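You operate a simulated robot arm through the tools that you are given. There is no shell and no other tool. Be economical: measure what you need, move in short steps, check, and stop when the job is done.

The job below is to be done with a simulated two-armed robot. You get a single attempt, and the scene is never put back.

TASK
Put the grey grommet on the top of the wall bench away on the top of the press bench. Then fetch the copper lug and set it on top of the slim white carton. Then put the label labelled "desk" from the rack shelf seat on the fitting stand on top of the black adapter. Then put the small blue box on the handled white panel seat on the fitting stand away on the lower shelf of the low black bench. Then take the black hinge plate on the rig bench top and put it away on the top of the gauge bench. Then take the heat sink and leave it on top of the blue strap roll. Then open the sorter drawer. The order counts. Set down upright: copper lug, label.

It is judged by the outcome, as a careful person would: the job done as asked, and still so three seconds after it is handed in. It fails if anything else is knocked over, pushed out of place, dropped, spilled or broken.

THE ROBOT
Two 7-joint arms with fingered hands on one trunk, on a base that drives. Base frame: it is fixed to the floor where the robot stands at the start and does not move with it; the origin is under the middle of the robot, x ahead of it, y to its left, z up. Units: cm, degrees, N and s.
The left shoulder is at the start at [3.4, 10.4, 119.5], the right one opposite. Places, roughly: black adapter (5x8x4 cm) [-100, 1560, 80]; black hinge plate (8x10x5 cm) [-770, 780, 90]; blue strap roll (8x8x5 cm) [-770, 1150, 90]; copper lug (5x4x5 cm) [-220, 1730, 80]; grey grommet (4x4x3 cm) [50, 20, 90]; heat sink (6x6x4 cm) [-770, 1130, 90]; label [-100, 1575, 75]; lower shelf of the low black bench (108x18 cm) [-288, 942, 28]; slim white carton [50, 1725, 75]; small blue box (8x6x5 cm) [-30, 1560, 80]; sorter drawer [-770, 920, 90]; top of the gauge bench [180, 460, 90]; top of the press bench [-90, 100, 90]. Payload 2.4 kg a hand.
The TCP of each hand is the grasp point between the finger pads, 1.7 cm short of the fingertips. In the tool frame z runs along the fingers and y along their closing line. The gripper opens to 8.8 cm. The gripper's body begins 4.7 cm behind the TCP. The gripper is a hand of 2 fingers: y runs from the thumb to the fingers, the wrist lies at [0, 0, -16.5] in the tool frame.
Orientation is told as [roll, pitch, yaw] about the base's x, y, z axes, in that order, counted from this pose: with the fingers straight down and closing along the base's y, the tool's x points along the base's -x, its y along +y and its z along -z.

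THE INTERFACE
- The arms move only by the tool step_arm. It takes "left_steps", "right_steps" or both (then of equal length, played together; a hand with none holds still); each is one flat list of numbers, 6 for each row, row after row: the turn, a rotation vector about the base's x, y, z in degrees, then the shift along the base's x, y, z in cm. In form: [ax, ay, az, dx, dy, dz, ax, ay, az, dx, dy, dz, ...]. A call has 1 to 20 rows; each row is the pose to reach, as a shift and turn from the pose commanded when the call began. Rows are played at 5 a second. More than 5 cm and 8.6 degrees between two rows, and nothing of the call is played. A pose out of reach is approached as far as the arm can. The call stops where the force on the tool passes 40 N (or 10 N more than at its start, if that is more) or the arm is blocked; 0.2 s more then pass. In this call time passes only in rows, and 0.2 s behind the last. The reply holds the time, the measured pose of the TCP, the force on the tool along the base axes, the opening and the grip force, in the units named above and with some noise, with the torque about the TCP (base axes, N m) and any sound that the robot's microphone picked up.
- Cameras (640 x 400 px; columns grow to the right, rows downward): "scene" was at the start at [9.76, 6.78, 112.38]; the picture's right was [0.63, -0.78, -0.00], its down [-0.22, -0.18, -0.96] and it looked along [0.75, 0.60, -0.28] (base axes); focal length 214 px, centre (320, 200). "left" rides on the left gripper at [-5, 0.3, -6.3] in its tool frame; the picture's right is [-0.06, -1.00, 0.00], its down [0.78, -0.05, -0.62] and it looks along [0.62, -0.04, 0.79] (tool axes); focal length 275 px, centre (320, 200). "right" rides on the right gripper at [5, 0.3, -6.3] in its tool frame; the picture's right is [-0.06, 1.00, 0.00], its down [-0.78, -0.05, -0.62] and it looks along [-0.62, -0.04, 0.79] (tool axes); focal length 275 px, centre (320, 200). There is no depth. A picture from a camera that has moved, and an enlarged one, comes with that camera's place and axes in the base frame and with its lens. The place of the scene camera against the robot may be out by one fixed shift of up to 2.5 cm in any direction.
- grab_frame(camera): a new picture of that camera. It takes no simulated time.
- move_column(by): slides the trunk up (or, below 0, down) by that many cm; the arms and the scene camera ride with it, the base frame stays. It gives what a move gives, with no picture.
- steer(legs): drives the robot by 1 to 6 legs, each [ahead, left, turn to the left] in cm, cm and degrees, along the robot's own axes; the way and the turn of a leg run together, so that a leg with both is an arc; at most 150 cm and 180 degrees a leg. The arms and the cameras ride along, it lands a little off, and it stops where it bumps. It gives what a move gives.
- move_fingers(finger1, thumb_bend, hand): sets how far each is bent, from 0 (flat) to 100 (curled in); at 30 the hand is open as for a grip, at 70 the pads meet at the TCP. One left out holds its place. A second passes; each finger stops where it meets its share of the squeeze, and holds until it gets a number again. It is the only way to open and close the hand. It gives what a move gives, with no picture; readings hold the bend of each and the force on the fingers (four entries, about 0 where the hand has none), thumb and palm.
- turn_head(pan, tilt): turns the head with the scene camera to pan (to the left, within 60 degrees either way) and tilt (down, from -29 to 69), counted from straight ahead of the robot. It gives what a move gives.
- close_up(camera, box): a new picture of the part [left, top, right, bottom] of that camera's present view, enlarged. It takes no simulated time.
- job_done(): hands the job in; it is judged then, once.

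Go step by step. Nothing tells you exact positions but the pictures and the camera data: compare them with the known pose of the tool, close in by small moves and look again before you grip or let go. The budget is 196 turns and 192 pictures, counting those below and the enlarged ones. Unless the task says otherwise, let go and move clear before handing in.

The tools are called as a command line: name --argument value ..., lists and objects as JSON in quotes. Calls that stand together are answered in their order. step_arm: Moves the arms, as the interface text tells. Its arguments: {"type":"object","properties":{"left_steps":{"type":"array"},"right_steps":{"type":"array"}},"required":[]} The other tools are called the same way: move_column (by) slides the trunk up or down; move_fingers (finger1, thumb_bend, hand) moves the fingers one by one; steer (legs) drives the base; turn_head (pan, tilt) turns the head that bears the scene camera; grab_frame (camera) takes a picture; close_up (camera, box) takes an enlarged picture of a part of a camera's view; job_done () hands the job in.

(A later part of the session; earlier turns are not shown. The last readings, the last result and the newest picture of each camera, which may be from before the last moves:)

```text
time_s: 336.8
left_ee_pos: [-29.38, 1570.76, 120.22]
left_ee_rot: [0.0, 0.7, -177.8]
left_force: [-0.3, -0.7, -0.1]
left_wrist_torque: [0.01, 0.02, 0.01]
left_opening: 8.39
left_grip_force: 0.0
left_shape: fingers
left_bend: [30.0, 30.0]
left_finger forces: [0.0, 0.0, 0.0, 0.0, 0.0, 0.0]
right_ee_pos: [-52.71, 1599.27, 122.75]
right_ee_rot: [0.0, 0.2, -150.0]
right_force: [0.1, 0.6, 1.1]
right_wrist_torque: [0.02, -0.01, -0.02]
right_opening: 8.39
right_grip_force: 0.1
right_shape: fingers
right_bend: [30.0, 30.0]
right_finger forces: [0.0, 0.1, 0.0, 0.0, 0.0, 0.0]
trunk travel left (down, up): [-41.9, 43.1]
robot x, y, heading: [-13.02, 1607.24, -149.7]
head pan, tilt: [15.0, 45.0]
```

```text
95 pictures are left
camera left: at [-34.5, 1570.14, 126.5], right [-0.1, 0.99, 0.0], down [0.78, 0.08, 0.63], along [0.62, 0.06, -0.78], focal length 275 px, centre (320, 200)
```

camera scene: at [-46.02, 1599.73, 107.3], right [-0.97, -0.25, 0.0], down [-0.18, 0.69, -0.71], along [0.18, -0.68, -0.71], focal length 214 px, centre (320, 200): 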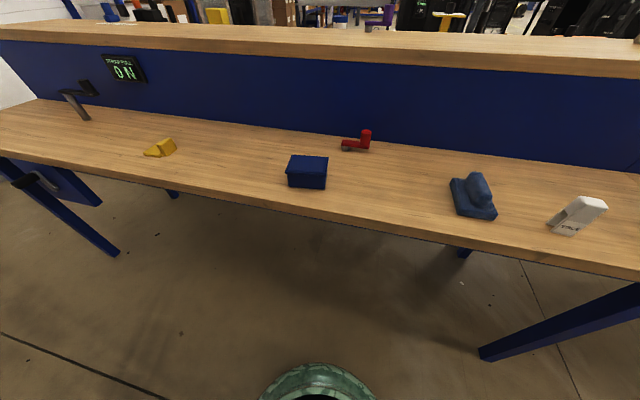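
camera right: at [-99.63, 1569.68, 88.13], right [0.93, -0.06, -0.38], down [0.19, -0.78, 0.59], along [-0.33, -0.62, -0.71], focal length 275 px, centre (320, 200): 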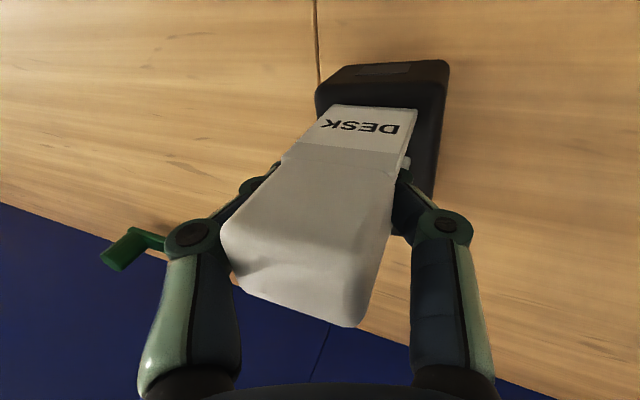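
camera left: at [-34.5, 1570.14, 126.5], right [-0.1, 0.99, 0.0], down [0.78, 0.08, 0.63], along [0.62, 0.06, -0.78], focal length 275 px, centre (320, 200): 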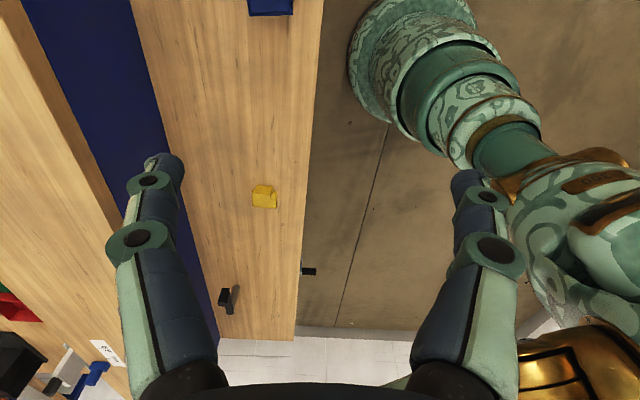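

Wrist angle works here. Moving above the box.

step_arm --left_steps '[0, 0, -1, -1, -1.2, -4, 0, 0, -2, -2, -2.4, -8, 0, 0, -2, -3, -3.6, -12, 0, 0, -2, -4, -4.8, -16, 0, 0, -2, -5, -6, -20, 0, 0, -2, -5.2, -6.2, -23]'

grab_frame --camera "left"

grab_frame --camera "scene"

```text
time_s: 338.1
left_ee_pos: [-34.59, 1564.51, 97.09]
left_ee_rot: [0.0, 0.6, -179.8]
left_force: [-0.5, 0.0, 0.1]
left_wrist_torque: [-0.01, 0.01, -0.03]
left_opening: 8.39
left_grip_force: 0.1
left_shape: fingers
left_bend: [30.0, 30.0]
left_finger forces: [0.0, 0.0, 0.1, 0.0, 0.0, 0.1]
right_ee_pos: [-52.69, 1599.16, 122.94]
right_ee_rot: [0.0, 0.1, -150.0]
right_force: [0.4, 0.3, -0.1]
right_wrist_torque: [-0.04, 0.0, -0.01]
right_opening: 8.36
right_grip_force: 0.0
right_shape: fingers
right_bend: [30.0, 30.0]
right_finger forces: [0.0, 0.0, 0.1, 0.0, 0.1, 0.0]
trunk travel left (down, up): [-41.9, 43.1]
robot x, y, heading: [-13.21, 1607.18, -150.0]
head pan, tilt: [15.0, 45.0]
```

```text
94 pictures are left
camera left: at [-39.73, 1564.13, 103.35], right [-0.07, 1.0, 0.0], down [0.78, 0.05, 0.63], along [0.63, 0.04, -0.78], focal length 275 px, centre (320, 200)
```

left: 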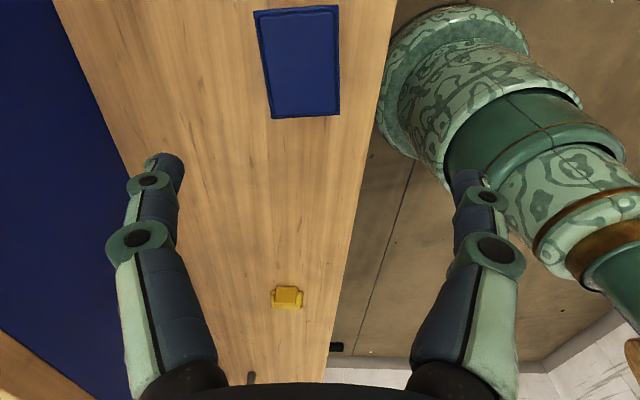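

```text
93 pictures are left
camera scene: at [-21.44, 1601.05, 107.3], right [-0.71, 0.71, 0.0], down [0.5, 0.5, -0.71], along [-0.5, -0.5, -0.71], focal length 214 px, centre (320, 200)
```

scene: 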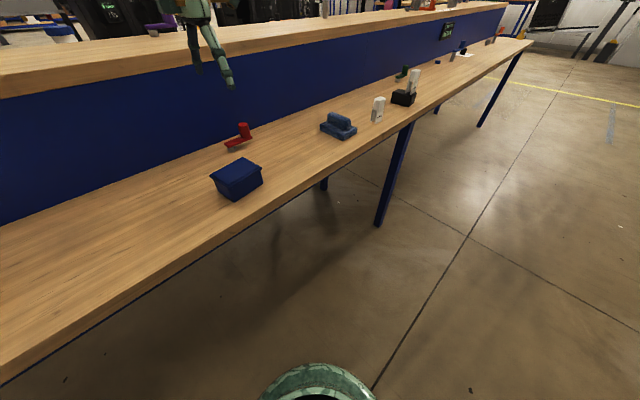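

Box centre ≈[-34.0, 1563.0], turned ~6.6°. Aligning and descending to just above it.

step_arm --left_steps '[0, 0, 6.6, 0.5, -1.4, -4.5, 0, 0, 6.6, 0.5, -1.4, -9, 0, 0, 6.6, 0.5, -1.4, -13.5]'

grab_frame --camera "left"

```text
time_s: 338.9
left_ee_pos: [-33.91, 1563.19, 83.54]
left_ee_rot: [0.0, 0.6, -173.2]
left_force: [0.7, 0.5, 0.2]
left_wrist_torque: [-0.03, 0.01, -0.02]
left_opening: 8.38
left_grip_force: 0.0
left_shape: fingers
left_bend: [30.0, 30.0]
left_finger forces: [0.0, 0.0, 0.0, 0.0, 0.1, 0.0]
right_ee_pos: [-52.76, 1599.23, 122.98]
right_ee_rot: [-0.1, 0.1, -150.0]
right_force: [-0.5, -0.4, -0.4]
right_wrist_torque: [0.0, 0.03, 0.01]
right_opening: 8.4
right_grip_force: 0.2
right_shape: fingers
right_bend: [30.0, 30.0]
right_finger forces: [0.0, 0.0, 0.0, 0.1, 0.1, 0.0]
trunk travel left (down, up): [-41.9, 43.1]
robot x, y, heading: [-12.68, 1607.61, -150.0]
head pan, tilt: [15.0, 45.0]
```

```text
92 pictures are left
camera left: at [-39.04, 1562.2, 89.82], right [-0.18, 0.98, 0.0], down [0.77, 0.14, 0.63], along [0.62, 0.11, -0.78], focal length 275 px, centre (320, 200)
```

left: 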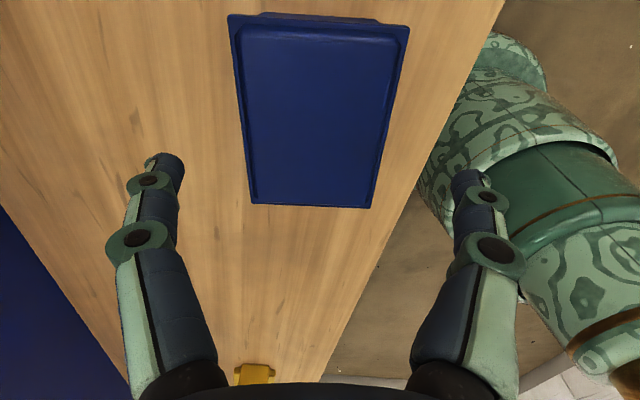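

Aligned. Descending around the box and gripping.

step_arm --left_steps '[0, 0, 0, -0.2, -0.1, -3, 0, 0, 0, -0.2, -0.1, -6.2]'

move_fingers --hand "left" --finger1 70 --thumb_bend 70

grab_frame --camera "left"

```text
time_s: 339.6
left_ee_pos: [-34.24, 1563.07, 77.41]
left_ee_rot: [0.0, 0.6, -173.1]
left_force: [-0.2, -1.0, -1.2]
left_wrist_torque: [-0.01, 0.02, 0.05]
left_opening: 8.39
left_grip_force: 0.1
left_shape: fingers
left_bend: [30.0, 30.0]
left_finger forces: [0.1, 0.0, 0.1, 0.0, 0.0, 0.0]
right_ee_pos: [-52.7, 1599.18, 122.95]
right_ee_rot: [-0.1, 0.0, -149.8]
right_force: [0.4, 0.0, -0.2]
right_wrist_torque: [0.01, 0.0, -0.04]
right_opening: 8.39
right_grip_force: 0.0
right_shape: fingers
right_bend: [30.0, 30.0]
right_finger forces: [0.1, 0.0, 0.0, 0.0, 0.0, 0.1]
trunk travel left (down, up): [-41.9, 43.1]
robot x, y, heading: [-12.87, 1607.34, -150.1]
head pan, tilt: [15.0, 45.0]
```

```text
time_s: 340.6
left_ee_pos: [-34.36, 1562.97, 77.37]
left_ee_rot: [0.0, 0.6, -173.3]
left_force: [-0.4, 0.5, -0.2]
left_wrist_torque: [-0.01, 0.01, 0.02]
left_opening: 5.11
left_grip_force: 11.7
left_shape: fingers
left_bend: [46.0, 53.0]
left_finger forces: [11.9, 0.0, 0.0, 0.0, 11.9, 0.1]
right_ee_pos: [-52.68, 1599.13, 122.97]
right_ee_rot: [0.0, 0.1, -149.9]
right_force: [-0.8, 0.7, 0.8]
right_wrist_torque: [0.02, -0.02, -0.02]
right_opening: 8.36
right_grip_force: 0.0
right_shape: fingers
right_bend: [30.0, 30.0]
right_finger forces: [0.0, 0.0, 0.0, 0.1, 0.0, 0.0]
trunk travel left (down, up): [-41.9, 43.1]
robot x, y, heading: [-12.79, 1607.26, -149.7]
head pan, tilt: [15.0, 45.0]
```

```text
91 pictures are left
camera left: at [-39.33, 1562.01, 83.69], right [-0.18, 0.98, 0.0], down [0.77, 0.14, 0.63], along [0.62, 0.11, -0.78], focal length 275 px, centre (320, 200)
```

left: 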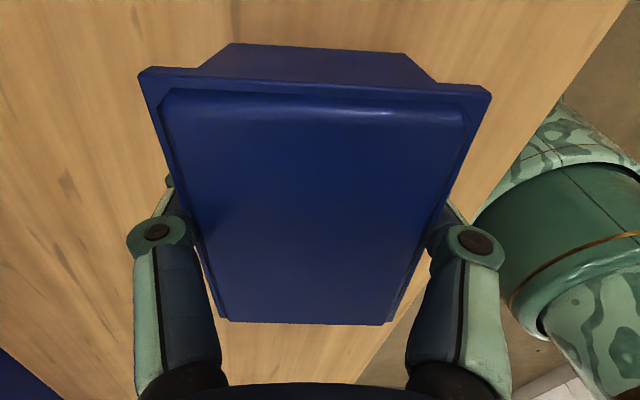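

Box gripped. Lifting it and driving back west through the aisle.

step_arm --left_steps '[0, 0, 0, 0, 0, 4, 0, 0, 0, 0, 0, 8.5, 0, 0, 0, 0, 0, 13, 0, 0, 0, 1, 2, 17, 0, 0, 0, 2, 4, 21, 0, 0, 0, 3, 6, 25, 0, 0, 0, 4.5, 8, 29, 0, 0, 0, 4.5, 8, 33, 0, 0, 0, 4.5, 8, 37]'

steer --legs '[[0, 0, -30], [0, -40, 0], [150, 0, 0], [150, 0, 0], [150, 0, 0], [90, 0, 0]]'

grab_frame --camera "left"

```text
time_s: 342.6
left_ee_pos: [-29.76, 1571.14, 114.48]
left_ee_rot: [0.0, 0.7, -173.2]
left_force: [0.1, 0.8, -2.4]
left_wrist_torque: [0.01, 0.01, 0.03]
left_opening: 5.12
left_grip_force: 12.4
left_shape: fingers
left_bend: [46.0, 53.0]
left_finger forces: [11.9, 0.0, 0.0, 0.0, 11.8, 0.1]
right_ee_pos: [-52.57, 1599.2, 122.87]
right_ee_rot: [-0.1, 0.1, -149.9]
right_force: [-0.1, 0.0, 0.6]
right_wrist_torque: [-0.01, 0.01, -0.02]
right_opening: 8.39
right_grip_force: 0.0
right_shape: fingers
right_bend: [30.0, 30.0]
right_finger forces: [0.0, 0.1, 0.0, 0.0, 0.0, 0.0]
trunk travel left (down, up): [-41.9, 43.1]
robot x, y, heading: [-12.95, 1607.18, -150.2]
head pan, tilt: [15.0, 45.0]
```

```text
time_s: 371.9
left_ee_pos: [-585.55, 1623.47, 114.49]
left_ee_rot: [0.0, 0.7, 156.5]
left_force: [-0.4, 0.8, -2.4]
left_wrist_torque: [0.02, -0.02, -0.03]
left_opening: 5.13
left_grip_force: 11.3
left_shape: fingers
left_bend: [46.0, 53.0]
left_finger forces: [11.6, 0.0, 0.0, 0.0, 11.6, 0.1]
right_ee_pos: [-591.03, 1659.36, 122.91]
right_ee_rot: [0.0, 0.1, 179.7]
right_force: [-0.3, -0.1, 0.0]
right_wrist_torque: [0.0, -0.03, 0.03]
right_opening: 8.35
right_grip_force: 0.1
right_shape: fingers
right_bend: [30.0, 30.0]
right_finger forces: [0.0, 0.1, 0.1, 0.0, 0.0, 0.0]
trunk travel left (down, up): [-41.9, 43.1]
robot x, y, heading: [-552.35, 1646.64, 179.7]
head pan, tilt: [15.0, 45.0]
```

```text
90 pictures are left
camera left: at [-590.39, 1625.15, 120.73], right [0.34, 0.94, 0.0], down [0.73, -0.27, 0.63], along [0.59, -0.21, -0.78], focal length 275 px, centre (320, 200)
```

left: 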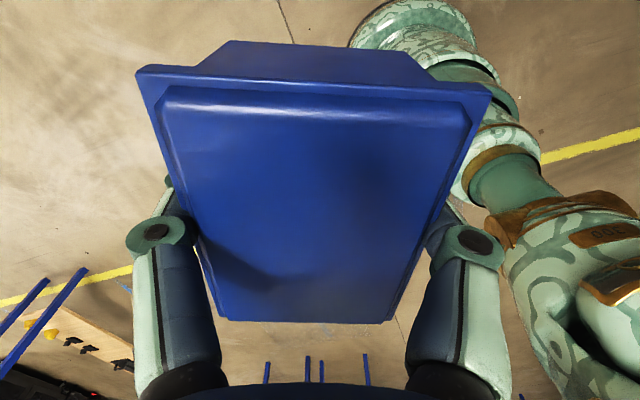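

Box secure. Driving south down the main aisle to look toward the low black bench.

steer --legs '[[0, 0, 90.3], [150, 0, 0], [150, 0, 0], [150, 0, 0], [150, 0, 0], [150, 0, 0]]'

turn_head --pan 50 --tilt 10

grab_frame --camera "scene"

turn_head --pan 0 --tilt 10

grab_frame --camera "scene"

```text
time_s: 411.3
left_ee_pos: [-543.87, 860.91, 114.5]
left_ee_rot: [0.0, 0.5, -114.8]
left_force: [-0.7, 0.2, -3.7]
left_wrist_torque: [0.0, 0.02, 0.01]
left_opening: 5.1
left_grip_force: 12.0
left_shape: fingers
left_bend: [47.0, 54.0]
left_finger forces: [11.2, 0.1, 0.1, 0.1, 11.1, 0.0]
right_ee_pos: [-579.74, 856.31, 122.84]
right_ee_rot: [0.0, 0.1, -91.5]
right_force: [-0.1, 1.0, -0.9]
right_wrist_torque: [-0.01, 0.05, -0.01]
right_opening: 8.39
right_grip_force: 0.0
right_shape: fingers
right_bend: [30.0, 30.0]
right_finger forces: [0.1, 0.0, 0.1, 0.0, 0.0, 0.0]
trunk travel left (down, up): [-41.9, 43.1]
robot x, y, heading: [-565.77, 894.64, -91.4]
head pan, tilt: [15.0, 45.0]
```

```text
time_s: 412.4
left_ee_pos: [-543.76, 860.88, 114.47]
left_ee_rot: [0.0, 0.6, -114.9]
left_force: [0.2, 0.3, -2.2]
left_wrist_torque: [0.04, 0.0, 0.01]
left_opening: 5.1
left_grip_force: 11.1
left_shape: fingers
left_bend: [47.0, 54.0]
left_finger forces: [11.1, 0.0, 0.1, 0.0, 11.2, 0.0]
right_ee_pos: [-579.67, 856.18, 122.9]
right_ee_rot: [0.1, 0.1, -91.6]
right_force: [0.2, -1.1, 0.4]
right_wrist_torque: [0.02, -0.02, -0.04]
right_opening: 8.4
right_grip_force: 0.0
right_shape: fingers
right_bend: [30.0, 30.0]
right_finger forces: [0.1, 0.0, 0.0, 0.0, 0.1, 0.1]
trunk travel left (down, up): [-41.9, 43.1]
robot x, y, heading: [-565.6, 894.52, -91.7]
head pan, tilt: [50.0, 10.0]
```

```text
89 pictures are left
camera scene: at [-559.56, 886.08, 112.03], right [-0.69, -0.72, 0.0], down [-0.18, 0.18, -0.97], along [0.7, -0.67, -0.25], focal length 214 px, centre (320, 200)
```

scene: 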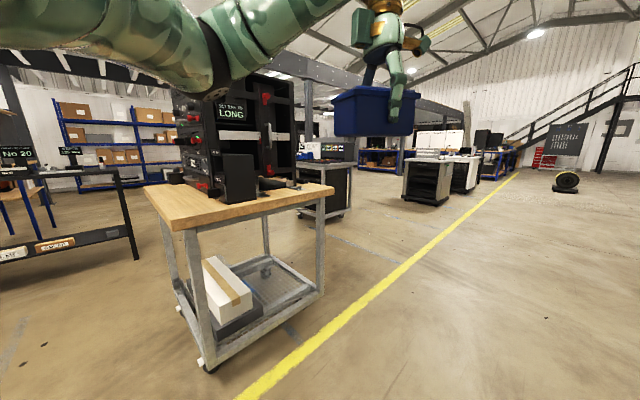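

```text
time_s: 413.5
left_ee_pos: [-543.96, 860.86, 114.6]
left_ee_rot: [0.0, 0.7, -115.0]
left_force: [-0.4, 0.0, -2.5]
left_wrist_torque: [-0.02, 0.01, 0.01]
left_opening: 5.13
left_grip_force: 11.2
left_shape: fingers
left_bend: [47.0, 54.0]
left_finger forces: [11.1, 0.1, 0.1, 0.0, 11.1, 0.1]
right_ee_pos: [-579.77, 856.27, 122.9]
right_ee_rot: [0.1, 0.0, -91.6]
right_force: [0.1, -0.5, -0.1]
right_wrist_torque: [-0.01, 0.03, 0.01]
right_opening: 8.38
right_grip_force: 0.0
right_shape: fingers
right_bend: [30.0, 30.0]
right_finger forces: [0.1, 0.0, 0.0, 0.0, 0.1, 0.0]
trunk travel left (down, up): [-41.9, 43.1]
robot x, y, heading: [-565.58, 894.45, -91.3]
head pan, tilt: [0.0, 10.0]
```

```text
88 pictures are left
camera scene: at [-559.62, 886.01, 112.06], right [-0.7, -0.72, 0.0], down [-0.18, 0.18, -0.97], along [0.69, -0.67, -0.25], focal length 214 px, centre (320, 200)
```

scene: 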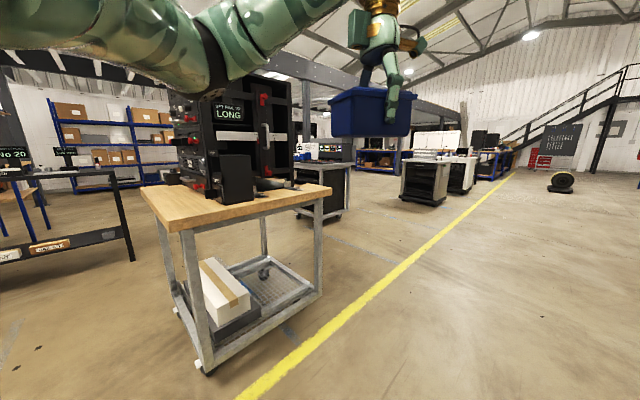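

The low black bench is to the east with its long side along y, so I'll approach from the west. The head is pressed against the raised left arm; lowering that arm and turning to face east.

step_arm --left_steps '[0, 0, 0, 0, 0, -4, 0, 0, 0, 0, 0, -8, 0, 0, 0, 0, 0, -12, 0, 0, 0, 0, 0, -16]'

steer --legs '[[-40, 0, 0], [0, 0, 91.4]]'

turn_head --pan 0 --tilt 20

grab_frame --camera "scene"

```text
time_s: 414.5
left_ee_pos: [-543.81, 861.01, 98.42]
left_ee_rot: [-0.1, 0.6, -115.0]
left_force: [-0.3, 0.1, -2.8]
left_wrist_torque: [-0.03, 0.05, 0.0]
left_opening: 5.13
left_grip_force: 11.1
left_shape: fingers
left_bend: [47.0, 54.0]
left_finger forces: [11.2, 0.0, 0.0, 0.0, 11.2, 0.0]
right_ee_pos: [-579.64, 856.22, 122.93]
right_ee_rot: [-0.1, 0.1, -91.6]
right_force: [-0.4, 0.0, 0.0]
right_wrist_torque: [-0.01, -0.02, -0.01]
right_opening: 8.37
right_grip_force: 0.0
right_shape: fingers
right_bend: [30.0, 30.0]
right_finger forces: [0.0, 0.0, 0.0, 0.0, 0.1, 0.0]
trunk travel left (down, up): [-41.9, 43.1]
robot x, y, heading: [-565.9, 894.65, -91.3]
head pan, tilt: [0.0, 10.0]
```

```text
time_s: 420.9
left_ee_pos: [-531.74, 957.51, 98.5]
left_ee_rot: [-0.2, 0.6, -23.2]
left_force: [0.3, 0.0, -3.3]
left_wrist_torque: [-0.02, -0.01, -0.01]
left_opening: 5.08
left_grip_force: 10.3
left_shape: fingers
left_bend: [47.0, 54.0]
left_finger forces: [10.6, 0.0, 0.0, 0.1, 10.7, 0.1]
right_ee_pos: [-526.02, 921.74, 122.97]
right_ee_rot: [-0.1, 0.1, 0.0]
right_force: [0.5, 0.3, 0.2]
right_wrist_torque: [0.0, 0.0, 0.01]
right_opening: 8.38
right_grip_force: 0.0
right_shape: fingers
right_bend: [30.0, 30.0]
right_finger forces: [0.0, 0.0, 0.0, 0.0, 0.1, 0.1]
trunk travel left (down, up): [-41.9, 43.1]
robot x, y, heading: [-564.86, 934.69, 0.0]
head pan, tilt: [0.0, 10.0]
```

```text
time_s: 421.6
left_ee_pos: [-531.74, 957.5, 98.52]
left_ee_rot: [0.1, 0.6, -23.2]
left_force: [-1.0, -0.2, -2.5]
left_wrist_torque: [0.0, -0.07, 0.03]
left_opening: 5.09
left_grip_force: 10.9
left_shape: fingers
left_bend: [47.0, 54.0]
left_finger forces: [10.9, 0.1, 0.0, 0.0, 10.9, 0.1]
right_ee_pos: [-526.12, 921.56, 122.99]
right_ee_rot: [0.0, 0.0, 0.0]
right_force: [-0.6, 0.9, 0.6]
right_wrist_torque: [0.01, 0.02, -0.03]
right_opening: 8.39
right_grip_force: 0.1
right_shape: fingers
right_bend: [30.0, 30.0]
right_finger forces: [0.1, 0.1, 0.0, 0.0, 0.0, 0.0]
trunk travel left (down, up): [-41.9, 43.1]
robot x, y, heading: [-564.78, 934.65, 0.1]
head pan, tilt: [0.0, 20.0]
```

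```text
87 pictures are left
camera scene: at [-552.94, 935.59, 111.17], right [0.0, -1.0, 0.0], down [-0.34, 0.0, -0.94], along [0.94, 0.0, -0.34], focal length 214 px, centre (320, 200)
```

scene: 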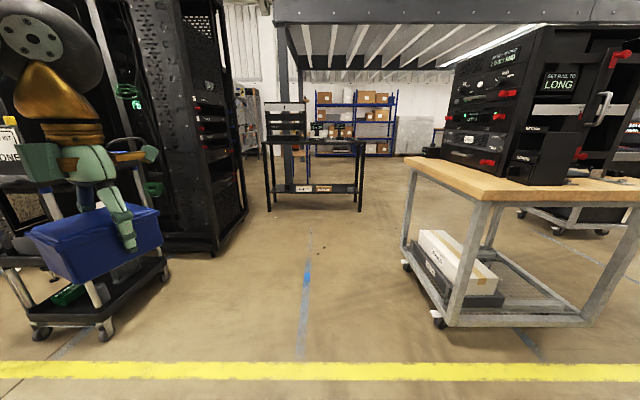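

The bench faces me with a clear lane; the shelf has free space on its right part (y≈885–920). Driving in and lowering the trunk.

steer --legs '[[145, 5, 0], [45, -45, 0]]'

move_column --by -30

grab_frame --camera "scene"

```text
time_s: 432.0
left_ee_pos: [-342.47, 917.31, 98.42]
left_ee_rot: [0.1, 0.5, -23.5]
left_force: [0.3, 0.2, -2.1]
left_wrist_torque: [-0.02, -0.03, 0.01]
left_opening: 5.11
left_grip_force: 10.5
left_shape: fingers
left_bend: [47.0, 54.0]
left_finger forces: [10.7, 0.0, 0.1, 0.1, 10.7, 0.1]
right_ee_pos: [-336.88, 881.34, 122.95]
right_ee_rot: [0.0, 0.1, -0.3]
right_force: [-0.5, -0.4, 0.2]
right_wrist_torque: [0.0, 0.03, 0.0]
right_opening: 8.4
right_grip_force: 0.0
right_shape: fingers
right_bend: [30.0, 30.0]
right_finger forces: [0.0, 0.0, 0.0, 0.1, 0.1, 0.1]
trunk travel left (down, up): [-41.9, 43.1]
robot x, y, heading: [-375.79, 894.57, -0.1]
head pan, tilt: [0.0, 20.0]
```

```text
time_s: 435.0
left_ee_pos: [-342.45, 917.21, 68.51]
left_ee_rot: [0.1, 0.6, -23.4]
left_force: [0.2, -0.5, -2.8]
left_wrist_torque: [-0.04, -0.01, 0.0]
left_opening: 5.07
left_grip_force: 10.7
left_shape: fingers
left_bend: [47.0, 54.0]
left_finger forces: [10.6, 0.0, 0.1, 0.0, 10.8, 0.0]
right_ee_pos: [-336.86, 881.39, 93.05]
right_ee_rot: [0.0, 0.1, -0.3]
right_force: [0.3, -0.1, 0.7]
right_wrist_torque: [-0.03, -0.01, -0.04]
right_opening: 8.35
right_grip_force: 0.0
right_shape: fingers
right_bend: [30.0, 30.0]
right_finger forces: [0.0, 0.1, 0.1, 0.0, 0.0, 0.1]
trunk travel left (down, up): [-11.9, 73.1]
robot x, y, heading: [-375.51, 894.35, 0.1]
head pan, tilt: [0.0, 20.0]
```

```text
86 pictures are left
camera scene: at [-362.61, 895.36, 81.26], right [0.0, -1.0, 0.0], down [-0.34, 0.0, -0.94], along [0.94, 0.0, -0.34], focal length 214 px, centre (320, 200)
```

scene: 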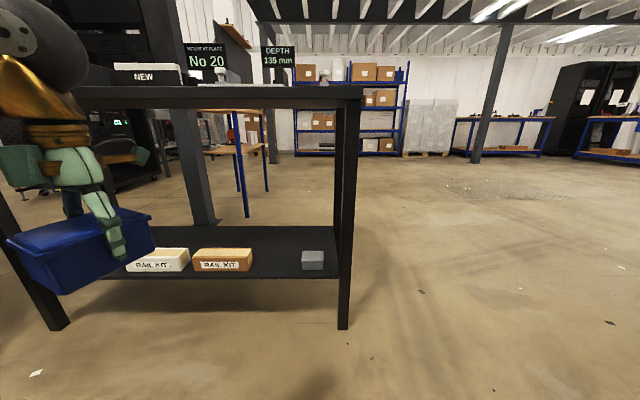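

The gap between the rail-kit box and the grey block (y≈903–922) is free. I'll retract the right hand, lower the trunk fully and bring the box low before driving in.

step_arm --right_steps '[0, 0, 0, -4, -2, 0, 0, 0, 0, -8, -5, 0, 0, 0, 0, -12, -8, 0, 0, 0, 0, -16, -11, 0, 0, 0, 0, -16, -14, 0]'

move_column --by -11.5

step_arm --left_steps '[0, 0, 6, 2, -2, -4, 0, 0, 12, 4, -4, -8, 0, 0, 18, 6, -6, -12, 0, 0, 23.3, 8, -7.8, -16, 0, 0, 23.3, 9, -7.8, -19]'

grab_frame --camera "scene"

grab_frame --camera "left"

```text
time_s: 436.2
left_ee_pos: [-342.63, 917.26, 68.56]
left_ee_rot: [0.0, 0.5, -23.5]
left_force: [0.1, -0.2, -2.7]
left_wrist_torque: [-0.02, 0.02, 0.0]
left_opening: 5.07
left_grip_force: 10.4
left_shape: fingers
left_bend: [47.0, 54.0]
left_finger forces: [10.8, 0.1, 0.1, 0.1, 10.8, 0.0]
right_ee_pos: [-351.57, 870.2, 91.55]
right_ee_rot: [0.0, 0.2, -0.2]
right_force: [0.6, 0.0, 0.5]
right_wrist_torque: [0.03, -0.03, 0.0]
right_opening: 8.36
right_grip_force: 0.0
right_shape: fingers
right_bend: [30.0, 30.0]
right_finger forces: [0.1, 0.1, 0.0, 0.1, 0.1, 0.0]
right hand out of reach, approached as far as the arm can: row 4, 5
trunk travel left (down, up): [-11.9, 73.1]
robot x, y, heading: [-375.81, 894.39, -0.4]
head pan, tilt: [0.0, 20.0]
```

```text
time_s: 437.6
left_ee_pos: [-342.43, 917.11, 56.94]
left_ee_rot: [0.1, 0.6, -23.5]
left_force: [0.0, 0.6, -1.6]
left_wrist_torque: [0.01, 0.01, 0.01]
left_opening: 5.07
left_grip_force: 10.9
left_shape: fingers
left_bend: [47.0, 54.0]
left_finger forces: [10.9, 0.0, 0.0, 0.0, 10.8, 0.0]
right_ee_pos: [-348.57, 870.35, 77.84]
right_ee_rot: [0.0, 6.9, -0.3]
right_force: [-0.2, 0.5, -0.2]
right_wrist_torque: [-0.03, 0.01, -0.03]
right_opening: 8.4
right_grip_force: 0.0
right_shape: fingers
right_bend: [30.0, 30.0]
right_finger forces: [0.0, 0.0, 0.0, 0.0, 0.0, 0.1]
trunk travel left (down, up): [-0.4, 84.6]
robot x, y, heading: [-375.59, 894.01, -0.1]
head pan, tilt: [0.0, 20.0]
```

```text
time_s: 438.8
left_ee_pos: [-333.57, 909.36, 38.04]
left_ee_rot: [0.1, 0.5, -0.2]
left_force: [0.1, 0.8, -3.2]
left_wrist_torque: [0.02, -0.04, 0.01]
left_opening: 5.09
left_grip_force: 11.1
left_shape: fingers
left_bend: [47.0, 54.0]
left_finger forces: [10.9, 0.0, 0.0, 0.1, 10.8, 0.1]
right_ee_pos: [-348.61, 870.29, 77.94]
right_ee_rot: [0.0, 6.8, -0.3]
right_force: [1.2, 0.1, 0.4]
right_wrist_torque: [0.04, 0.01, -0.01]
right_opening: 8.38
right_grip_force: 0.0
right_shape: fingers
right_bend: [30.0, 30.0]
right_finger forces: [0.0, 0.1, 0.0, 0.0, 0.1, 0.0]
trunk travel left (down, up): [-0.4, 84.6]
robot x, y, heading: [-375.54, 894.48, -0.4]
head pan, tilt: [0.0, 20.0]
```

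```text
85 pictures are left
camera scene: at [-361.94, 895.35, 70.2], right [0.0, -1.0, 0.0], down [-0.34, 0.0, -0.94], along [0.94, 0.0, -0.34], focal length 214 px, centre (320, 200)
```

scene: 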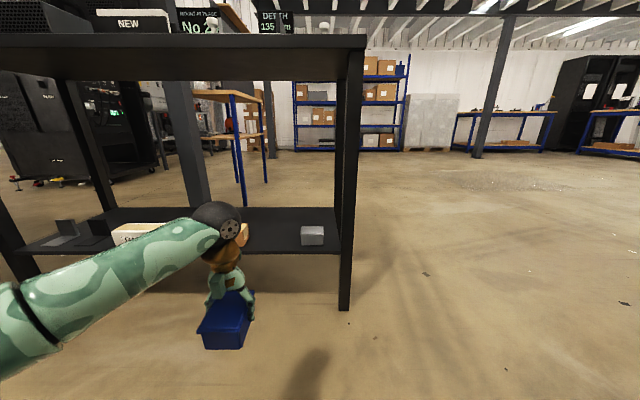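

```text
84 pictures are left
camera left: at [-328.55, 909.53, 44.26], right [0.06, -1.0, 0.0], down [-0.78, -0.05, 0.63], along [-0.63, -0.04, -0.78], focal length 275 px, centre (320, 200)
```

left: 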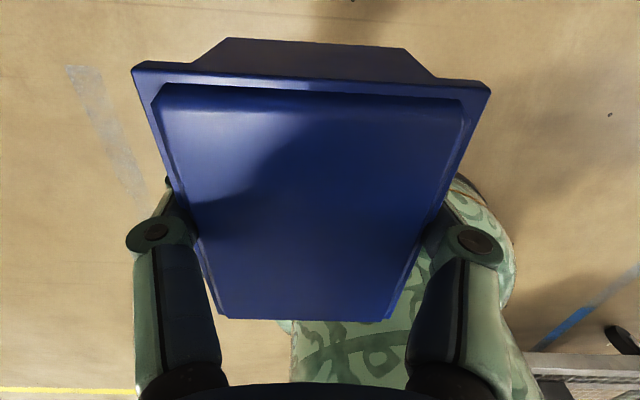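

The arm is low enough to pass under the top. Driving forward with the box over the gap.

steer --legs '[[30, 2.3, 0.2]]'

grab_frame --camera "scene"

```text
time_s: 440.9
left_ee_pos: [-303.75, 911.66, 38.05]
left_ee_rot: [-0.1, 0.5, -0.1]
left_force: [0.6, -0.4, -2.5]
left_wrist_torque: [0.02, -0.01, 0.01]
left_opening: 5.06
left_grip_force: 11.0
left_shape: fingers
left_bend: [47.0, 54.0]
left_finger forces: [10.9, 0.0, 0.1, 0.0, 10.9, 0.0]
right_ee_pos: [-318.68, 872.56, 77.93]
right_ee_rot: [-0.1, 6.8, -0.2]
right_force: [-1.0, -0.2, -0.6]
right_wrist_torque: [0.02, 0.01, 0.0]
right_opening: 8.34
right_grip_force: 0.1
right_shape: fingers
right_bend: [30.0, 30.0]
right_finger forces: [0.0, 0.0, 0.0, 0.0, 0.0, 0.1]
trunk travel left (down, up): [-0.4, 84.6]
robot x, y, heading: [-345.56, 896.7, -0.0]
head pan, tilt: [0.0, 20.0]
```

```text
83 pictures are left
camera scene: at [-332.12, 897.61, 70.2], right [0.0, -1.0, 0.0], down [-0.34, 0.0, -0.94], along [0.94, 0.0, -0.34], focal length 214 px, centre (320, 200)
```

scene: 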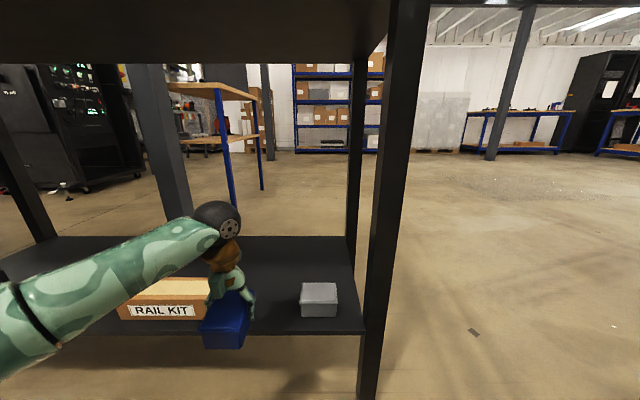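

Gap alignment looks good. Advancing 12 cm more.

steer --legs '[[12.5, 0, 0]]'

step_arm --left_steps '[0, 0, 0, 1.5, 0.3, -1.5, 0, 0, 0, 2.5, 0.3, -3.5]'

grab_frame --camera "scene"

grab_frame --camera "left"

```text
time_s: 442.1
left_ee_pos: [-291.41, 911.73, 38.04]
left_ee_rot: [0.0, 0.7, 0.0]
left_force: [-0.6, -0.3, -3.0]
left_wrist_torque: [-0.02, -0.02, -0.01]
left_opening: 5.08
left_grip_force: 11.4
left_shape: fingers
left_bend: [47.0, 54.0]
left_finger forces: [10.9, 0.1, 0.0, 0.0, 10.8, 0.0]
right_ee_pos: [-306.22, 872.72, 77.91]
right_ee_rot: [0.0, 7.0, -0.1]
right_force: [0.0, 0.1, 0.1]
right_wrist_torque: [0.02, -0.02, 0.03]
right_opening: 8.4
right_grip_force: 0.0
right_shape: fingers
right_bend: [30.0, 30.0]
right_finger forces: [0.0, 0.0, 0.0, 0.0, 0.0, 0.1]
trunk travel left (down, up): [-0.4, 84.6]
robot x, y, heading: [-333.63, 896.81, -0.2]
head pan, tilt: [0.0, 20.0]
```

```text
time_s: 442.7
left_ee_pos: [-288.84, 912.05, 34.49]
left_ee_rot: [0.0, 0.6, 0.1]
left_force: [-0.3, 0.0, -2.9]
left_wrist_torque: [0.0, 0.01, -0.05]
left_opening: 5.07
left_grip_force: 10.6
left_shape: fingers
left_bend: [47.0, 54.0]
left_finger forces: [10.9, 0.0, 0.0, 0.1, 10.9, 0.0]
right_ee_pos: [-306.28, 872.63, 77.93]
right_ee_rot: [0.0, 6.9, -0.1]
right_force: [0.2, 0.3, -0.4]
right_wrist_torque: [0.01, 0.01, -0.01]
right_opening: 8.37
right_grip_force: 0.1
right_shape: fingers
right_bend: [30.0, 30.0]
right_finger forces: [0.0, 0.0, 0.0, 0.1, 0.0, 0.0]
trunk travel left (down, up): [-0.4, 84.6]
robot x, y, heading: [-333.41, 896.78, -0.1]
head pan, tilt: [0.0, 20.0]
```

```text
82 pictures are left
camera scene: at [-319.69, 897.62, 70.2], right [0.0, -1.0, 0.0], down [-0.34, 0.0, -0.94], along [0.94, 0.0, -0.34], focal length 214 px, centre (320, 200)
```

scene: 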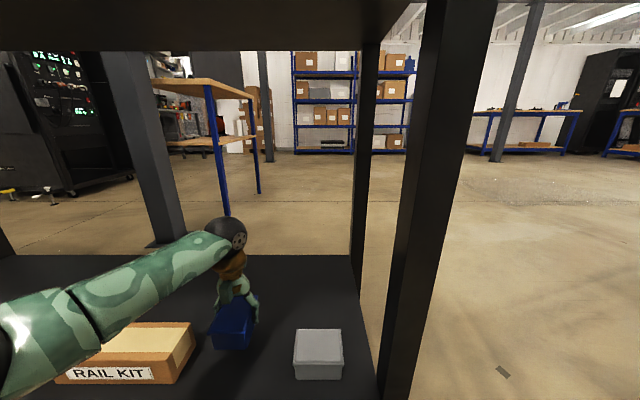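

```text
81 pictures are left
camera left: at [-283.89, 912.26, 40.74], right [0.06, -1.0, 0.0], down [-0.78, -0.05, 0.63], along [-0.63, -0.04, -0.78], focal length 275 px, centre (320, 200)
```

left: 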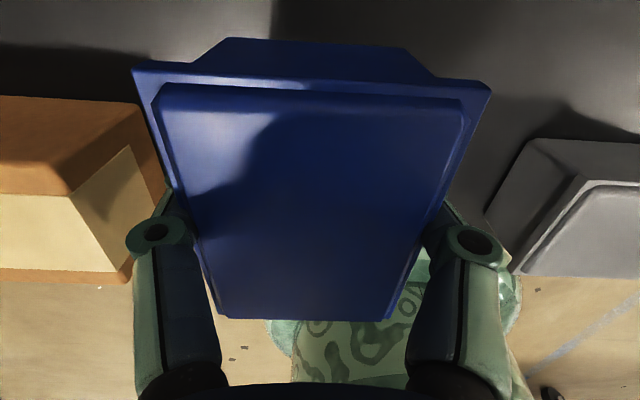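

Centred in the gap. Lowering onto the shelf.

step_arm --left_steps '[0, 0, 0, 0, -0.4, -1.2, 0, 0, 0, 0, -0.4, -2.4, 0, 0, 0, 0, -0.4, -2.8]'

step_arm --left_steps '[0, 0, 0, 0, 0, -0.4]'

grab_frame --camera "scene"

```text
time_s: 443.5
left_ee_pos: [-288.86, 911.72, 31.68]
left_ee_rot: [0.0, 0.7, 0.1]
left_force: [0.0, 0.1, -2.6]
left_wrist_torque: [0.01, 0.01, -0.02]
left_opening: 5.08
left_grip_force: 10.7
left_shape: fingers
left_bend: [47.0, 54.0]
left_finger forces: [10.9, 0.0, 0.0, 0.0, 10.9, 0.0]
right_ee_pos: [-306.34, 872.65, 77.84]
right_ee_rot: [0.0, 6.9, -0.2]
right_force: [-0.8, -0.2, -0.6]
right_wrist_torque: [-0.02, 0.02, 0.02]
right_opening: 8.4
right_grip_force: 0.0
right_shape: fingers
right_bend: [30.0, 30.0]
right_finger forces: [0.1, 0.1, 0.1, 0.0, 0.0, 0.0]
trunk travel left (down, up): [-0.4, 84.6]
robot x, y, heading: [-333.1, 896.66, -0.1]
head pan, tilt: [0.0, 20.0]
```

```text
time_s: 443.9
left_ee_pos: [-288.74, 911.62, 31.37]
left_ee_rot: [0.0, 0.6, 0.0]
left_force: [-0.5, 0.1, -1.5]
left_wrist_torque: [0.02, 0.0, -0.02]
left_opening: 5.09
left_grip_force: 11.2
left_shape: fingers
left_bend: [47.0, 54.0]
left_finger forces: [10.9, 0.0, 0.0, 0.0, 10.9, 0.1]
right_ee_pos: [-306.27, 872.72, 77.91]
right_ee_rot: [-0.1, 6.9, -0.1]
right_force: [-0.2, 0.8, 1.1]
right_wrist_torque: [-0.03, -0.03, -0.02]
right_opening: 8.36
right_grip_force: 0.1
right_shape: fingers
right_bend: [30.0, 30.0]
right_finger forces: [0.0, 0.1, 0.0, 0.0, 0.1, 0.0]
trunk travel left (down, up): [-0.4, 84.6]
robot x, y, heading: [-333.27, 896.81, 0.1]
head pan, tilt: [0.0, 20.0]
```

```text
80 pictures are left
camera scene: at [-319.69, 897.61, 70.2], right [0.0, -1.0, 0.0], down [-0.34, 0.0, -0.94], along [0.94, 0.0, -0.34], focal length 214 px, centre (320, 200)
```

scene: 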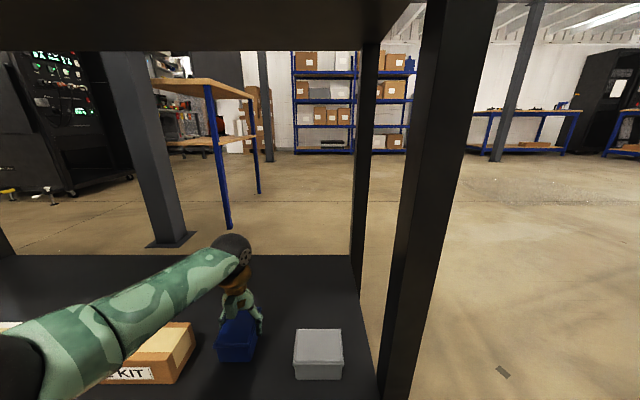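

Force is just starting to fall. Continuing down in small steps.

step_arm --left_steps '[0, 0, 0, 0, 0, -0.3]'

step_arm --left_steps '[0, 0, 0, 0, 0, -0.3]'

step_arm --left_steps '[0, 0, 0, 0, 0, -0.3]'

```text
time_s: 444.3
left_ee_pos: [-288.86, 911.64, 31.1]
left_ee_rot: [0.0, 0.5, -0.1]
left_force: [-0.1, -0.3, -3.1]
left_wrist_torque: [-0.01, 0.0, 0.02]
left_opening: 5.08
left_grip_force: 10.5
left_shape: fingers
left_bend: [47.0, 54.0]
left_finger forces: [10.9, 0.1, 0.0, 0.0, 10.9, 0.1]
right_ee_pos: [-306.22, 872.67, 77.88]
right_ee_rot: [-0.1, 6.9, -0.1]
right_force: [-0.4, 0.0, 1.0]
right_wrist_torque: [0.01, -0.01, 0.01]
right_opening: 8.38
right_grip_force: 0.0
right_shape: fingers
right_bend: [30.0, 30.0]
right_finger forces: [0.0, 0.0, 0.0, 0.0, 0.0, 0.0]
trunk travel left (down, up): [-0.4, 84.6]
robot x, y, heading: [-333.27, 896.63, 0.2]
head pan, tilt: [0.0, 20.0]
```

```text
time_s: 444.7
left_ee_pos: [-288.75, 911.7, 30.7]
left_ee_rot: [-0.1, 0.7, 0.0]
left_force: [-0.3, -1.0, -2.8]
left_wrist_torque: [0.02, 0.02, 0.01]
left_opening: 5.03
left_grip_force: 11.2
left_shape: fingers
left_bend: [47.0, 54.0]
left_finger forces: [10.8, 0.1, 0.1, 0.0, 11.0, 0.0]
right_ee_pos: [-306.18, 872.76, 77.89]
right_ee_rot: [0.0, 6.8, -0.1]
right_force: [0.0, 0.7, 0.0]
right_wrist_torque: [-0.03, 0.02, 0.01]
right_opening: 8.38
right_grip_force: 0.0
right_shape: fingers
right_bend: [30.0, 30.0]
right_finger forces: [0.1, 0.0, 0.0, 0.1, 0.0, 0.0]
trunk travel left (down, up): [-0.4, 84.6]
robot x, y, heading: [-333.39, 896.73, -0.0]
head pan, tilt: [0.0, 20.0]
```

```text
time_s: 445.1
left_ee_pos: [-288.79, 911.63, 30.42]
left_ee_rot: [0.1, 0.7, -0.1]
left_force: [-0.1, -0.1, -1.9]
left_wrist_torque: [0.0, 0.03, 0.01]
left_opening: 5.06
left_grip_force: 11.2
left_shape: fingers
left_bend: [47.0, 54.0]
left_finger forces: [11.0, 0.0, 0.0, 0.0, 11.0, 0.1]
right_ee_pos: [-306.21, 872.63, 77.83]
right_ee_rot: [0.0, 6.8, -0.1]
right_force: [-0.3, 0.5, 0.6]
right_wrist_torque: [-0.01, 0.0, -0.01]
right_opening: 8.38
right_grip_force: 0.1
right_shape: fingers
right_bend: [30.0, 30.0]
right_finger forces: [0.1, 0.1, 0.1, 0.1, 0.0, 0.0]
trunk travel left (down, up): [-0.4, 84.6]
robot x, y, heading: [-333.51, 896.66, -0.2]
head pan, tilt: [0.0, 20.0]
```

step_arm --left_steps '[0, 0, 0, 0, 0, -0.35]'

step_arm --left_steps '[0, 0, 0, 0, 0, -0.35]'

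step_arm --left_steps '[0, 0, 0, 0, 0, -0.35]'

close_up --camera "scene" --box '[180, 270, 380, 395]'

```text
time_s: 445.5
left_ee_pos: [-288.78, 911.6, 30.22]
left_ee_rot: [0.1, 0.5, -0.1]
left_force: [-1.9, 1.4, 10.8]
left_wrist_torque: [-0.09, 0.06, -0.03]
left_opening: 5.05
left_grip_force: 11.9
left_shape: fingers
left_bend: [48.0, 55.0]
left_finger forces: [12.5, 0.0, 0.1, 0.0, 10.6, 0.0]
right_ee_pos: [-306.31, 872.72, 77.93]
right_ee_rot: [0.1, 6.8, 0.0]
right_force: [0.5, -0.1, -0.6]
right_wrist_torque: [0.0, -0.01, 0.0]
right_opening: 8.37
right_grip_force: 0.1
right_shape: fingers
right_bend: [30.0, 30.0]
right_finger forces: [0.0, 0.1, 0.0, 0.0, 0.0, 0.0]
trunk travel left (down, up): [-0.4, 84.6]
robot x, y, heading: [-333.35, 896.91, 0.1]
head pan, tilt: [0.0, 20.0]
```

```text
time_s: 445.9
left_ee_pos: [-288.67, 911.61, 29.83]
left_ee_rot: [0.0, 0.3, 0.0]
left_force: [-1.1, -0.6, 21.9]
left_wrist_torque: [0.08, 0.03, 0.01]
left_opening: 5.01
left_grip_force: 13.5
left_shape: fingers
left_bend: [51.0, 55.0]
left_finger forces: [14.9, 0.1, 0.1, 0.0, 11.4, 0.0]
right_ee_pos: [-306.37, 872.61, 77.89]
right_ee_rot: [0.1, 6.8, -0.1]
right_force: [0.7, 0.2, 0.3]
right_wrist_torque: [-0.01, 0.02, -0.01]
right_opening: 8.37
right_grip_force: 0.1
right_shape: fingers
right_bend: [30.0, 30.0]
right_finger forces: [0.0, 0.1, 0.1, 0.0, 0.0, 0.1]
trunk travel left (down, up): [-0.4, 84.6]
robot x, y, heading: [-333.32, 896.55, -0.1]
head pan, tilt: [0.0, 20.0]
```

```text
time_s: 446.3
left_ee_pos: [-288.63, 911.62, 29.68]
left_ee_rot: [0.1, 0.3, 0.0]
left_force: [0.9, 0.9, 31.7]
left_wrist_torque: [0.27, -0.01, 0.01]
left_opening: 5.09
left_grip_force: 16.8
left_shape: fingers
left_bend: [55.0, 55.0]
left_finger forces: [21.2, 0.0, 0.0, 0.0, 12.0, 0.0]
right_ee_pos: [-306.32, 872.6, 78.04]
right_ee_rot: [0.0, 6.6, 0.0]
right_force: [-0.3, 0.3, 0.7]
right_wrist_torque: [0.01, -0.05, -0.03]
right_opening: 8.38
right_grip_force: 0.0
right_shape: fingers
right_bend: [30.0, 30.0]
right_finger forces: [0.1, 0.0, 0.0, 0.0, 0.0, 0.1]
trunk travel left (down, up): [-0.4, 84.6]
robot x, y, heading: [-333.53, 896.76, -0.0]
head pan, tilt: [0.0, 20.0]
```

```text
3.20 times, centred on (280, 332) of scene
camera zoom: at [-319.81, 897.57, 70.26], right [0.0, -1.0, 0.0], down [-0.34, 0.0, -0.94], along [0.94, 0.0, -0.34], focal length 686 px, centre (448, -224)
```

zoom: 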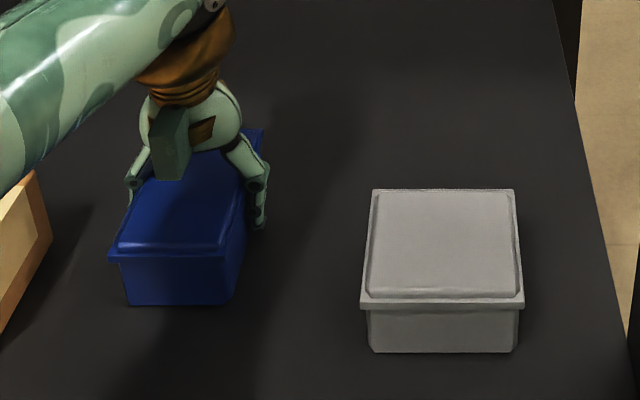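

Box rests on the shelf. Relieving the pressure, releasing, lifting clear and backing out.

step_arm --left_steps '[0, 0, 0, 0, 0, 0.7]'

move_fingers --hand "left" --finger1 30 --thumb_bend 30

step_arm --left_steps '[0, 0, 0, 0, 0, 3, 0, 0, 0, 0, 0, 7, 0, 0, 0, 0, 0, 9]'

steer --legs '[[-50, 0, 0]]'

grab_frame --camera "scene"

```text
time_s: 446.7
left_ee_pos: [-289.05, 911.68, 29.93]
left_ee_rot: [0.1, 1.0, -0.1]
left_force: [0.3, -0.3, -1.2]
left_wrist_torque: [0.05, -0.02, -0.03]
left_opening: 5.11
left_grip_force: 12.6
left_shape: fingers
left_bend: [52.0, 54.0]
left_finger forces: [13.1, 0.1, 0.0, 0.0, 11.8, 0.1]
right_ee_pos: [-306.25, 872.71, 77.84]
right_ee_rot: [0.1, 6.9, 0.0]
right_force: [-0.5, -0.2, 0.0]
right_wrist_torque: [-0.02, 0.0, 0.0]
right_opening: 8.38
right_grip_force: 0.1
right_shape: fingers
right_bend: [30.0, 30.0]
right_finger forces: [0.1, 0.1, 0.0, 0.1, 0.0, 0.0]
trunk travel left (down, up): [-0.4, 84.6]
robot x, y, heading: [-333.31, 896.61, 0.4]
head pan, tilt: [0.0, 20.0]
```

```text
time_s: 447.7
left_ee_pos: [-288.97, 911.65, 30.08]
left_ee_rot: [0.1, 0.6, 0.0]
left_force: [-0.2, 0.2, -0.6]
left_wrist_torque: [-0.03, 0.0, 0.03]
left_opening: 8.35
left_grip_force: 0.0
left_shape: fingers
left_bend: [30.0, 30.0]
left_finger forces: [0.0, 0.0, 0.0, 0.0, 0.0, 0.1]
right_ee_pos: [-306.26, 872.72, 77.81]
right_ee_rot: [0.0, 6.9, -0.1]
right_force: [-0.3, 0.2, 0.9]
right_wrist_torque: [0.01, 0.03, 0.0]
right_opening: 8.35
right_grip_force: 0.0
right_shape: fingers
right_bend: [30.0, 30.0]
right_finger forces: [0.0, 0.0, 0.0, 0.1, 0.0, 0.0]
trunk travel left (down, up): [-0.4, 84.6]
robot x, y, heading: [-333.27, 896.93, -0.2]
head pan, tilt: [0.0, 20.0]
```

```text
time_s: 448.5
left_ee_pos: [-288.92, 911.55, 39.18]
left_ee_rot: [0.0, 0.6, 0.0]
left_force: [-0.2, 0.4, -0.1]
left_wrist_torque: [-0.02, 0.03, 0.01]
left_opening: 8.33
left_grip_force: 0.1
left_shape: fingers
left_bend: [30.0, 30.0]
left_finger forces: [0.0, 0.0, 0.0, 0.1, 0.0, 0.0]
right_ee_pos: [-306.23, 872.72, 77.93]
right_ee_rot: [0.1, 6.9, -0.1]
right_force: [-0.5, 0.4, 0.8]
right_wrist_torque: [0.01, 0.01, 0.0]
right_opening: 8.38
right_grip_force: 0.1
right_shape: fingers
right_bend: [30.0, 30.0]
right_finger forces: [0.1, 0.0, 0.0, 0.1, 0.1, 0.0]
trunk travel left (down, up): [-0.4, 84.6]
robot x, y, heading: [-333.71, 896.52, 0.0]
head pan, tilt: [0.0, 20.0]
```

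```text
time_s: 451.5
left_ee_pos: [-338.73, 911.57, 39.14]
left_ee_rot: [-0.1, 0.6, 0.0]
left_force: [0.2, -0.6, 0.5]
left_wrist_torque: [0.02, -0.01, 0.0]
left_opening: 8.36
left_grip_force: 0.0
left_shape: fingers
left_bend: [30.0, 30.0]
left_finger forces: [0.1, 0.1, 0.0, 0.0, 0.0, 0.1]
right_ee_pos: [-355.96, 872.67, 77.87]
right_ee_rot: [0.0, 7.0, 0.0]
right_force: [0.6, 0.1, 0.2]
right_wrist_torque: [-0.02, -0.04, 0.0]
right_opening: 8.36
right_grip_force: 0.0
right_shape: fingers
right_bend: [30.0, 30.0]
right_finger forces: [0.0, 0.0, 0.0, 0.0, 0.1, 0.0]
trunk travel left (down, up): [-0.4, 84.6]
robot x, y, heading: [-383.51, 896.58, 0.1]
head pan, tilt: [0.0, 20.0]
```

```text
78 pictures are left
camera scene: at [-369.56, 897.59, 70.2], right [0.0, -1.0, 0.0], down [-0.34, 0.0, -0.94], along [0.94, 0.0, -0.34], focal length 214 px, centre (320, 200)
```

scene: 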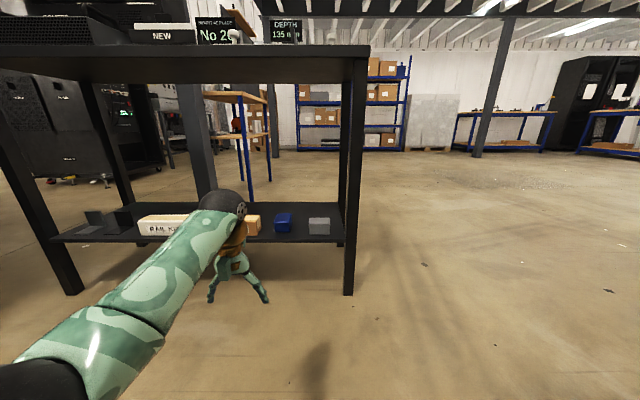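

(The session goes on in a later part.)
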